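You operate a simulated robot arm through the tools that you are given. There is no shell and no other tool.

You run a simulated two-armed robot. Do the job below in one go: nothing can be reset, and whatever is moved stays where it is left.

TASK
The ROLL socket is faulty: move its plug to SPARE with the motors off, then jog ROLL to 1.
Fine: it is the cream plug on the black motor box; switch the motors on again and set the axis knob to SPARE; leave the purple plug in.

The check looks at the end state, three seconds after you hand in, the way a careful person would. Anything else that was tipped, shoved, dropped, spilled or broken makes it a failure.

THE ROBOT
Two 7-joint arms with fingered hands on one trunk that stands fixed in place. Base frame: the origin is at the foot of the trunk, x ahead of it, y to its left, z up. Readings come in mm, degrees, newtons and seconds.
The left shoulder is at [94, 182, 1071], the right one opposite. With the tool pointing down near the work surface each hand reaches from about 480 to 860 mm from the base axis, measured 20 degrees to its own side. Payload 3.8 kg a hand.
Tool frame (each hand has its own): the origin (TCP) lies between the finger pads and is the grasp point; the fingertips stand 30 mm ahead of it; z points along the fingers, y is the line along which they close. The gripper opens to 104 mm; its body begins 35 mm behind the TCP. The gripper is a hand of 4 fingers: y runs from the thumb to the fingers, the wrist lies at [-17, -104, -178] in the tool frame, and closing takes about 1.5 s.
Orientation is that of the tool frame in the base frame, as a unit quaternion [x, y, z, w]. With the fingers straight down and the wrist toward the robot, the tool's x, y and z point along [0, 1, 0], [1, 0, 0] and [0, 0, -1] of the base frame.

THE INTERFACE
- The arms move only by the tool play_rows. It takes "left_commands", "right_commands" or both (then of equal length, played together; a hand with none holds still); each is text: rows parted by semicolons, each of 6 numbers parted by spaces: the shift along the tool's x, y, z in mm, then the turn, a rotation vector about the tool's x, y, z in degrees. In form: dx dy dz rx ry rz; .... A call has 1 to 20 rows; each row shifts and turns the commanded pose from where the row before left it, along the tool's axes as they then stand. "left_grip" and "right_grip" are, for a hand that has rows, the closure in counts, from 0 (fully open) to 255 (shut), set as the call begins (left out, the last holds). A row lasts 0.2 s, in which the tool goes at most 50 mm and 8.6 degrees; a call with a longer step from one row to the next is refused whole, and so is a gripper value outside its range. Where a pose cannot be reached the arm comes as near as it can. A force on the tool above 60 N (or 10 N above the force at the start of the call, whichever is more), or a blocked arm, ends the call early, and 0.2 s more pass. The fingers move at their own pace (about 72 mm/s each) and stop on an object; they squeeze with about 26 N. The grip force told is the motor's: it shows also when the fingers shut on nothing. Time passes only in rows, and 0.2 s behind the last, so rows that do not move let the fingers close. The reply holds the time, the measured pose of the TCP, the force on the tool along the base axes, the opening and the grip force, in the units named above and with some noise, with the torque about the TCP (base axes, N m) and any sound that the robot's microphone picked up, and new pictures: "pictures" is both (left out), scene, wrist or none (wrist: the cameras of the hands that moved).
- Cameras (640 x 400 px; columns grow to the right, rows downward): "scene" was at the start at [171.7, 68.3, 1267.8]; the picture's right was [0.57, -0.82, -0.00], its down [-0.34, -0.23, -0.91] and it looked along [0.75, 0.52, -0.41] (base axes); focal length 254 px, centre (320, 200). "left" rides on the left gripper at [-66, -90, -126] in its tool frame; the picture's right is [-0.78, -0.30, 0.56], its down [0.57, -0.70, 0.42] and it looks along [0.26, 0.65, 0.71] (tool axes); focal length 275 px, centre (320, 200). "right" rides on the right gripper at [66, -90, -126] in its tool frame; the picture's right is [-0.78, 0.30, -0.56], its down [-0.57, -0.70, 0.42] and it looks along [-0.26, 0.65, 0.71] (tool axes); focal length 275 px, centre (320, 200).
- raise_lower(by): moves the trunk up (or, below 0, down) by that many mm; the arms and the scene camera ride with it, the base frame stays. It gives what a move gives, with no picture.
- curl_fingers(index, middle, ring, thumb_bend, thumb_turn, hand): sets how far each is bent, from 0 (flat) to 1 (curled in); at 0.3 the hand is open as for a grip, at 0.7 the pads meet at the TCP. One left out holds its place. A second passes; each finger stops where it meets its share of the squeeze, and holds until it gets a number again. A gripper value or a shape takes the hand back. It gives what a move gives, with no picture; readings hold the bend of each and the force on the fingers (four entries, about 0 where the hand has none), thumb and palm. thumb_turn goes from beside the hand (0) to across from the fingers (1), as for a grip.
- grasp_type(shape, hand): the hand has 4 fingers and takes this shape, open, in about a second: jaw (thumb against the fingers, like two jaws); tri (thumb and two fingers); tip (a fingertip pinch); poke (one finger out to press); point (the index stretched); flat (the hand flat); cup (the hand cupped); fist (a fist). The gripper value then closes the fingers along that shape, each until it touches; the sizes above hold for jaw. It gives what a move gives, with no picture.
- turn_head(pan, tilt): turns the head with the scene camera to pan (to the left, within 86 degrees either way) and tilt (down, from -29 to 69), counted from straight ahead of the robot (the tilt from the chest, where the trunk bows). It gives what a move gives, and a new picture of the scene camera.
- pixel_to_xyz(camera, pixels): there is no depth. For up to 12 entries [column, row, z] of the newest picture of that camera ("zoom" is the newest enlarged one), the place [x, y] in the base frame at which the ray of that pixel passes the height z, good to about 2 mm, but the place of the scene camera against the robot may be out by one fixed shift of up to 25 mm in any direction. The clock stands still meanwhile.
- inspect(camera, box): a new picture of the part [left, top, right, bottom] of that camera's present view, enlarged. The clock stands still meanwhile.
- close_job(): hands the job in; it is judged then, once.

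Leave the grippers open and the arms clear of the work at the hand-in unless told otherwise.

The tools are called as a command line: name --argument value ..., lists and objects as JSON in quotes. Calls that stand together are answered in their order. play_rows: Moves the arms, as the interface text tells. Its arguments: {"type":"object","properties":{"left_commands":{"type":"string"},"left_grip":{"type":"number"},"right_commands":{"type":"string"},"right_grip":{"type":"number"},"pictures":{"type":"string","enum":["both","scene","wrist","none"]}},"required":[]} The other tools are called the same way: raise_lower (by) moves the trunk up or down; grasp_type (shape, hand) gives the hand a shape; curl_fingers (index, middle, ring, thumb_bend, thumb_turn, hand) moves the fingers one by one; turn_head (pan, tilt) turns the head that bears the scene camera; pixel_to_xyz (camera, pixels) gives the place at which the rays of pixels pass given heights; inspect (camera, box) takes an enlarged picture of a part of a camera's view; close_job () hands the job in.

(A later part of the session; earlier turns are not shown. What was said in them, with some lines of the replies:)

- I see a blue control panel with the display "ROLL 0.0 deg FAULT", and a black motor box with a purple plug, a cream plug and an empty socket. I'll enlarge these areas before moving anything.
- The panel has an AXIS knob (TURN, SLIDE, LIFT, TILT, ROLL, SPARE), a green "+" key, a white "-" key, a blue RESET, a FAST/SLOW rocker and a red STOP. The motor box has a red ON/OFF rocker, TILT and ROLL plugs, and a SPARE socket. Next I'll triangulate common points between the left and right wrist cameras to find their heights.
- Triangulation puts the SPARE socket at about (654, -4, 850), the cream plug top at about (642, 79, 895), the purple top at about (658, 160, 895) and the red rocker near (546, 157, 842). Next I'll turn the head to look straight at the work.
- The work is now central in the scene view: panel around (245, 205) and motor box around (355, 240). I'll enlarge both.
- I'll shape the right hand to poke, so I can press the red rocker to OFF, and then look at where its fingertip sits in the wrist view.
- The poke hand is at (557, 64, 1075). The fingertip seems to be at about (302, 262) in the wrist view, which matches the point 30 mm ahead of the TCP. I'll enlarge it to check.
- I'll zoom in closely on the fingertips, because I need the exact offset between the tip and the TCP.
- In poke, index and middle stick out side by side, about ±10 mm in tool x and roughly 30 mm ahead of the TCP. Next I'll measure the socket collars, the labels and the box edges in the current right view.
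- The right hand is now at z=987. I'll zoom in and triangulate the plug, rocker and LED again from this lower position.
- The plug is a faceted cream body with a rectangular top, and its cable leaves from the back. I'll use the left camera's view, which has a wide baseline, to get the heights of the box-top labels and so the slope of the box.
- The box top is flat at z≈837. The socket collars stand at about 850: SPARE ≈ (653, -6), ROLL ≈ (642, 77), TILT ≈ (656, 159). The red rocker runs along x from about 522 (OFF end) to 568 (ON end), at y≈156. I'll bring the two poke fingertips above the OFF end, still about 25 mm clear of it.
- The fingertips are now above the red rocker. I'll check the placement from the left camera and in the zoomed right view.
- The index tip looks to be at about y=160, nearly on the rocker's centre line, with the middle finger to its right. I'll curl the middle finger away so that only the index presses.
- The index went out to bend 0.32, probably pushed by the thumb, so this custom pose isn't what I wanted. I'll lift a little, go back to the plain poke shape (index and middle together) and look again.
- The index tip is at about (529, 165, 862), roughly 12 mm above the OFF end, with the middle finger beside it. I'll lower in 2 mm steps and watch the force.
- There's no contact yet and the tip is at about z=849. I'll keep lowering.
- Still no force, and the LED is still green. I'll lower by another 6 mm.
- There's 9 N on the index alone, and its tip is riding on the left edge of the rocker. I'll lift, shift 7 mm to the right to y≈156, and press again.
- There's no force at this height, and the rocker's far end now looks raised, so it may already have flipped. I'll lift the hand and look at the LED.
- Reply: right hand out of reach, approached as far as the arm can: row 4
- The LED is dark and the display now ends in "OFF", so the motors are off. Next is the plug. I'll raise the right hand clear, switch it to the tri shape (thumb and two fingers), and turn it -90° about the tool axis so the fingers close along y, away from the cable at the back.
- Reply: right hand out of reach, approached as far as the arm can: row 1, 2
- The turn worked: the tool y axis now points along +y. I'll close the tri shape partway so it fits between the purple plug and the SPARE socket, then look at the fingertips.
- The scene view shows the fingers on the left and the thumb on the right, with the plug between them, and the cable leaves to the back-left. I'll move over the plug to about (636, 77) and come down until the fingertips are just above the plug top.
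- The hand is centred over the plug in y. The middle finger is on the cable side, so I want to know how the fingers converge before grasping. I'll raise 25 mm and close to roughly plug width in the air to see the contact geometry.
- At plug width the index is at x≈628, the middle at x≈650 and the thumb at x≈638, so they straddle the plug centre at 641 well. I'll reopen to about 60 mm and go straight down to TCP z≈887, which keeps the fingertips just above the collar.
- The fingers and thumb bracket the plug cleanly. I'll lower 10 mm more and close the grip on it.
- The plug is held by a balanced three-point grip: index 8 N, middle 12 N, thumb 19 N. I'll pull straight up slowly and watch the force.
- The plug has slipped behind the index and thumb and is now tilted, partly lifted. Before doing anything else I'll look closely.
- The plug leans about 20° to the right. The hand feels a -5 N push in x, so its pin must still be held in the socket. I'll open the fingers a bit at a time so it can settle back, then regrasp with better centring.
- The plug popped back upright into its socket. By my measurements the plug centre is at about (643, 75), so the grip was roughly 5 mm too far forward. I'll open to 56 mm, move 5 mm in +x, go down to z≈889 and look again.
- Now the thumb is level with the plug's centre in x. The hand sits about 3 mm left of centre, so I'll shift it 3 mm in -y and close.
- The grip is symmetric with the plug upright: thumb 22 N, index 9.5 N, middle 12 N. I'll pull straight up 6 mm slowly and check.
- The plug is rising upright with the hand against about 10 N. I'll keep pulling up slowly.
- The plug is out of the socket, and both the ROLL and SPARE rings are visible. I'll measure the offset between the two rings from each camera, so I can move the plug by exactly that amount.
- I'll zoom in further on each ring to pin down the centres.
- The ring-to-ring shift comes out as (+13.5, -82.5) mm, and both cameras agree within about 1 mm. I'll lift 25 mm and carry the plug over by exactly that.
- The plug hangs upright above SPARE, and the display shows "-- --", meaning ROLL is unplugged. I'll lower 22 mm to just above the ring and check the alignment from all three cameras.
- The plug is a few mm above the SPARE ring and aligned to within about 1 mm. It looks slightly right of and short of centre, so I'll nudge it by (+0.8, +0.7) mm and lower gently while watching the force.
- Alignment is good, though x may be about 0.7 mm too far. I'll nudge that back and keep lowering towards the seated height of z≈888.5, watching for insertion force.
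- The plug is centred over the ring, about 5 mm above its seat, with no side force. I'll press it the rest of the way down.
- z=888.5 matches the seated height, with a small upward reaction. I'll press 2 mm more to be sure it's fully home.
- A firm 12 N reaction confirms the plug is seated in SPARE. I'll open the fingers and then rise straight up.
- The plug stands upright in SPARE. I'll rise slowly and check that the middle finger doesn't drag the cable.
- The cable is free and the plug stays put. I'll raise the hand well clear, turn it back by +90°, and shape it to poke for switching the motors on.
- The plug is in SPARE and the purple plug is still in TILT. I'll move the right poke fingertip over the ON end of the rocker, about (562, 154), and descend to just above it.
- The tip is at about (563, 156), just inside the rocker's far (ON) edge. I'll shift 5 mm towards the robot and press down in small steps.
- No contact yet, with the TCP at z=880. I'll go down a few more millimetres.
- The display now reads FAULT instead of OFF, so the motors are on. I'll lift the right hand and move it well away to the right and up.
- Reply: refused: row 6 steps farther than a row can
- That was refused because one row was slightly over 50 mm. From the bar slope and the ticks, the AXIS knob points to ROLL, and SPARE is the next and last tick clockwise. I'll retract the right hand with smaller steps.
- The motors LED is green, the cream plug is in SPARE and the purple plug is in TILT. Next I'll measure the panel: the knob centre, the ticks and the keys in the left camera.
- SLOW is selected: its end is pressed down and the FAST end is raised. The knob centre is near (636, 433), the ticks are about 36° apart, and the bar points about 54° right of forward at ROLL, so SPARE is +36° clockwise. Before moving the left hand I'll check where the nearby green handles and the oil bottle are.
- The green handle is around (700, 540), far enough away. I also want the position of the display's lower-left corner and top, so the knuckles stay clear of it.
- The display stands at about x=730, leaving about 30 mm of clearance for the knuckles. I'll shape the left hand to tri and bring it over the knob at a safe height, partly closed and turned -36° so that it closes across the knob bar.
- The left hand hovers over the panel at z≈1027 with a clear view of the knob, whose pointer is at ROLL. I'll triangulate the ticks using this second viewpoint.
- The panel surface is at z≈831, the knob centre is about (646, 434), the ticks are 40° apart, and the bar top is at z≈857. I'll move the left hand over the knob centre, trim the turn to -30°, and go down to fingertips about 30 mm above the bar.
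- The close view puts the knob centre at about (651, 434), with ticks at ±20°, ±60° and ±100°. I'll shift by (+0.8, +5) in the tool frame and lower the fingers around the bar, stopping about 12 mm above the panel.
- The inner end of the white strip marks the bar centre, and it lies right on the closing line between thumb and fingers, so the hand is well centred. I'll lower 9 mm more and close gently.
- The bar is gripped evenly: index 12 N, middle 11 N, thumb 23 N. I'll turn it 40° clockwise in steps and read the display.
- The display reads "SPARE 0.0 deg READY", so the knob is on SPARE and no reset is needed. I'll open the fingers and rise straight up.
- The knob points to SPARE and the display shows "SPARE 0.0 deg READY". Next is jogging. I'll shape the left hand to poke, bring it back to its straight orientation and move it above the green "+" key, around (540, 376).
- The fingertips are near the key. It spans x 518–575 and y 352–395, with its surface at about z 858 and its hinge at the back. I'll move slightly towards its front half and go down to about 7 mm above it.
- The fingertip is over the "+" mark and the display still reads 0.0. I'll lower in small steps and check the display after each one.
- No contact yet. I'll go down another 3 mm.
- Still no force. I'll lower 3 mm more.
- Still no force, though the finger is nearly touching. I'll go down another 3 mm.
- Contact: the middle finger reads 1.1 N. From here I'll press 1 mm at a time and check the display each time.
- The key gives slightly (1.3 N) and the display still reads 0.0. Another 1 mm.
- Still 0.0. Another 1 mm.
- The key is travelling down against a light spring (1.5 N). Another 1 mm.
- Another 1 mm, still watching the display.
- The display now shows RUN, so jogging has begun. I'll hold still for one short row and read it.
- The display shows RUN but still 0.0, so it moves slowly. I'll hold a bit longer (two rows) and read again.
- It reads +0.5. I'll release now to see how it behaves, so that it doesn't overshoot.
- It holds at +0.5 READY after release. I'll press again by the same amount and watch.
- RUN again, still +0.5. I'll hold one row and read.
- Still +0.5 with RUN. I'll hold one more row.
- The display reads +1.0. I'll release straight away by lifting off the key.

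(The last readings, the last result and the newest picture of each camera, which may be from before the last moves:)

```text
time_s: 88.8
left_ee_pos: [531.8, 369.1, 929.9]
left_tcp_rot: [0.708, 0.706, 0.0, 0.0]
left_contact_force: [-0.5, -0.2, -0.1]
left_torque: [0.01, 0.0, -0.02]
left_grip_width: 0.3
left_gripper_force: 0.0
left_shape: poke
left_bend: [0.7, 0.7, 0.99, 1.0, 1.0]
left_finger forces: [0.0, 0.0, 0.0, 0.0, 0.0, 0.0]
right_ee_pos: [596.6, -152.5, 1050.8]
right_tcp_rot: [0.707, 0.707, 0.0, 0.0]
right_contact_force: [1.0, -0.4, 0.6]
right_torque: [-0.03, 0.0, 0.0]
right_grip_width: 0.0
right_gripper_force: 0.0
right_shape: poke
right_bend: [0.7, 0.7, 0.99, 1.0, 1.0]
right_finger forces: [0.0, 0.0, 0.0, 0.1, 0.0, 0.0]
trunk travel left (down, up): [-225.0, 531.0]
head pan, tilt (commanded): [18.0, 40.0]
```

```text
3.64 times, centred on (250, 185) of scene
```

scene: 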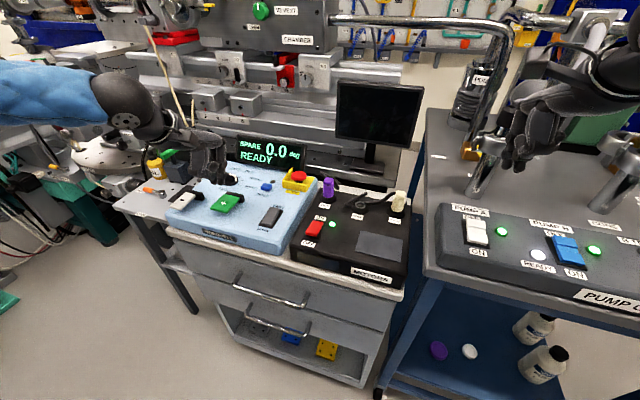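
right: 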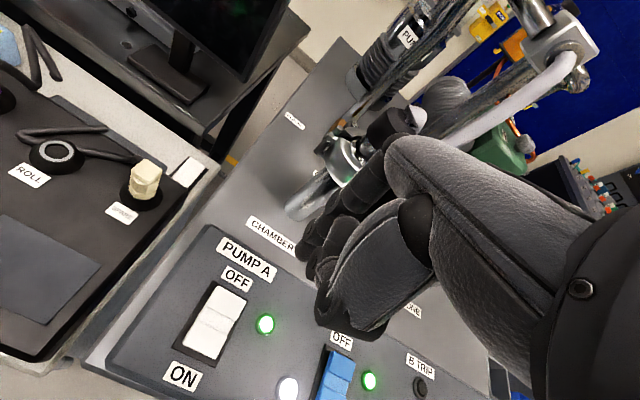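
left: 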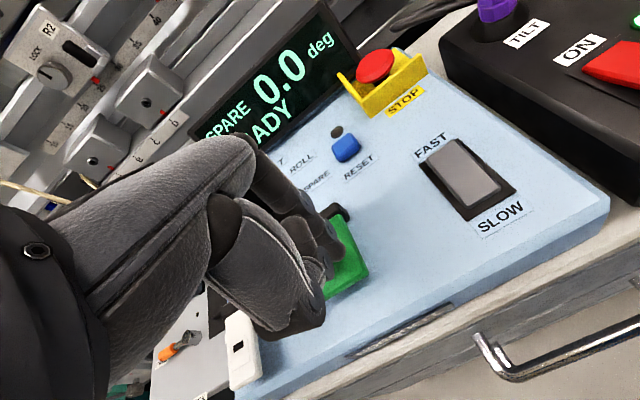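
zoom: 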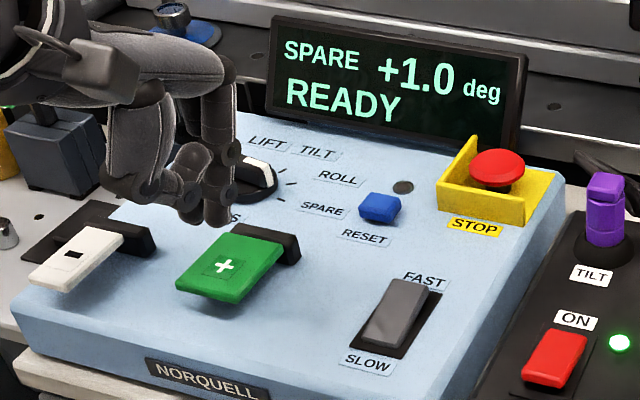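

The display reads "SPARE +1.0 deg READY". I'll now retract both arms up and away towards their starting places, then open both hands.

play_rows --left_commands "0 0 -40 0 0 0; 0 0 -40 0 0 0; 5 -15 -40 0 0 0; 15 -20 -40 0 0 0; 20 -20 -40 0 0 0; 20 -20 -40 0 0 0; 15 -20 -30 0 0 0; 10 -20 0 0 0 0; 10 -15 0 0 0 0; 0 0 0 0 0 0" --right_commands "0 0 -40 0 0 0; 0 0 -40 0 0 0; 20 0 -26 0 0 0; 30 0 0 0 0 0; 30 0 0 0 0 0; 30 0 0 0 0 0; 25 0 0 0 0 0; 0 0 0 0 0 0; 0 0 0 0 0 0; 0 0 0 0 0 0" --pictures "scene"

grasp_type --shape "jaw" --hand "left"

grasp_type --shape "jaw" --hand "right"

inspect --camera "scene" --box '[150, 120, 310, 250]'

inspect --camera "scene" --box '[280, 160, 420, 290]'

```text
time_s: 91.0
left_ee_pos: [402.9, 462.6, 1200.2]
left_tcp_rot: [0.707, 0.708, 0.0, -0.001]
left_contact_force: [0.1, -0.2, -0.5]
left_torque: [0.01, -0.02, 0.0]
left_grip_width: 0.3
left_gripper_force: 0.1
left_shape: poke
left_bend: [0.7, 0.7, 0.99, 1.0, 1.0]
left_finger forces: [0.1, 0.0, 0.1, 0.1, 0.0, 0.1]
right_ee_pos: [598.3, -15.4, 1153.9]
right_tcp_rot: [0.707, 0.707, -0.001, 0.001]
right_contact_force: [0.0, 1.1, 0.0]
right_torque: [-0.01, 0.02, -0.03]
right_grip_width: 0.0
right_gripper_force: 0.0
right_shape: poke
right_bend: [0.7, 0.7, 0.99, 1.0, 1.0]
right_finger forces: [0.1, 0.0, 0.0, 0.0, 0.0, 0.0]
trunk travel left (down, up): [-225.0, 531.0]
head pan, tilt (commanded): [18.0, 40.0]
```

scene: 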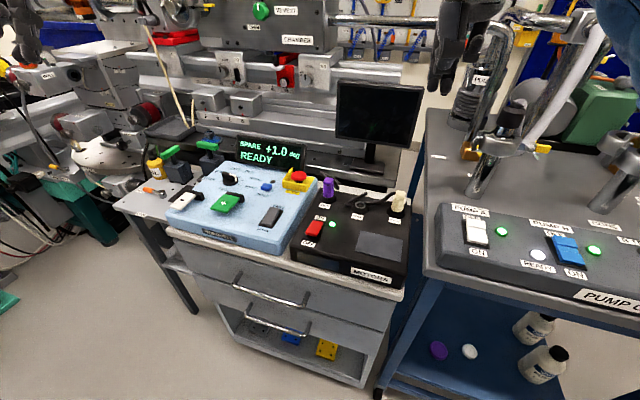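

```text
time_s: 91.9
left_ee_pos: [404.4, 461.9, 1200.2]
left_tcp_rot: [0.707, 0.707, 0.0, 0.0]
left_contact_force: [-0.3, -0.8, -1.0]
left_torque: [0.01, 0.01, 0.02]
left_grip_width: 103.8
left_gripper_force: 0.0
left_shape: jaw
left_bend: [0.3, 0.3, 0.3, 0.3, 0.97]
left_finger forces: [0.0, 0.1, 0.0, 0.0, 0.0, 0.1]
right_ee_pos: [598.0, -16.3, 1153.1]
right_tcp_rot: [0.707, 0.707, 0.0, 0.001]
right_contact_force: [-0.6, 0.3, 0.3]
right_torque: [0.0, -0.04, -0.02]
right_grip_width: 0.2
right_gripper_force: 0.1
right_shape: poke
right_bend: [0.7, 0.7, 0.99, 1.0, 1.0]
right_finger forces: [0.1, 0.0, 0.0, 0.0, 0.0, 0.0]
trunk travel left (down, up): [-225.0, 531.0]
head pan, tilt (commanded): [18.0, 40.0]
```

```text
time_s: 92.8
left_ee_pos: [403.2, 462.6, 1199.9]
left_tcp_rot: [0.707, 0.707, 0.001, 0.0]
left_contact_force: [0.0, -0.7, -0.4]
left_torque: [0.03, 0.01, 0.05]
left_grip_width: 104.0
left_gripper_force: 0.0
left_shape: jaw
left_bend: [0.3, 0.3, 0.3, 0.3, 0.97]
left_finger forces: [0.0, 0.0, 0.0, 0.0, 0.0, 0.0]
right_ee_pos: [598.1, -17.0, 1154.2]
right_tcp_rot: [0.707, 0.707, -0.001, 0.0]
right_contact_force: [0.1, 0.2, 0.0]
right_torque: [0.02, -0.01, 0.01]
right_grip_width: 103.9
right_gripper_force: 0.2
right_shape: jaw
right_bend: [0.3, 0.3, 0.3, 0.3, 0.97]
right_finger forces: [0.0, 0.1, 0.1, 0.0, 0.0, 0.1]
trunk travel left (down, up): [-225.0, 531.0]
head pan, tilt (commanded): [18.0, 40.0]
```

```text
3.08 times, centred on (230, 185) of scene
```

zoom: 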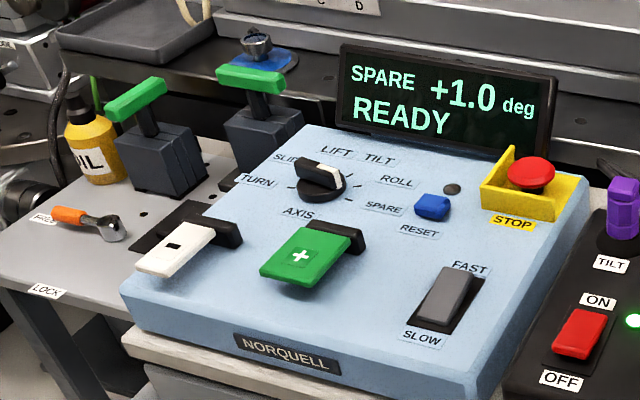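

```text
3.08 times, centred on (350, 225) of scene
```

zoom: 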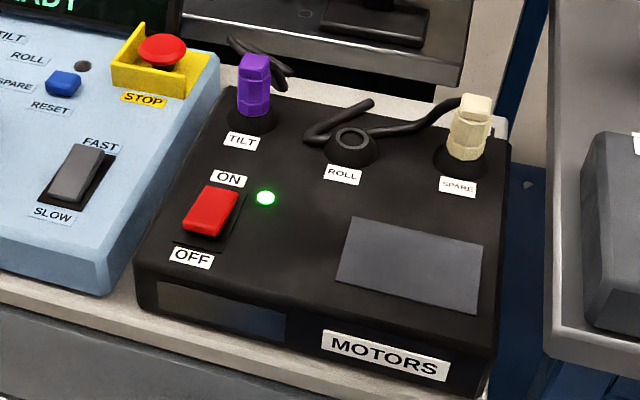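

Final check: the display shows SPARE +1.0 deg READY, the motors LED is green, and the cream plug is seated in SPARE. The purple plug is still in TILT, the knob is on SPARE, and everything else is where it was. Both hands are open and clear, so I'm handing in.

close_job

```text
The job is handed in.
```

The job is done and handed in: the ROLL plug now sits in SPARE and ROLL has been jogged to 1.

- **Plug:** I switched the motors off first, then moved the cream plug from ROLL to SPARE. My first grip slipped and the plug tilted in the ROLL socket. It settled back upright when I let go, and the second grip held.
- **Motors:** they are on again and the green light is lit.
- **Axis knob:** it is set to SPARE.
- **Jog:** in SLOW, the + key moved the axis in two 0.5 degree steps. The display reads "SPARE +1.0 deg READY", and no reset was needed.
- **Left alone:** the purple plug is still in TILT, and I saw nothing else on the bench disturbed. Both hands are open and clear of the work.
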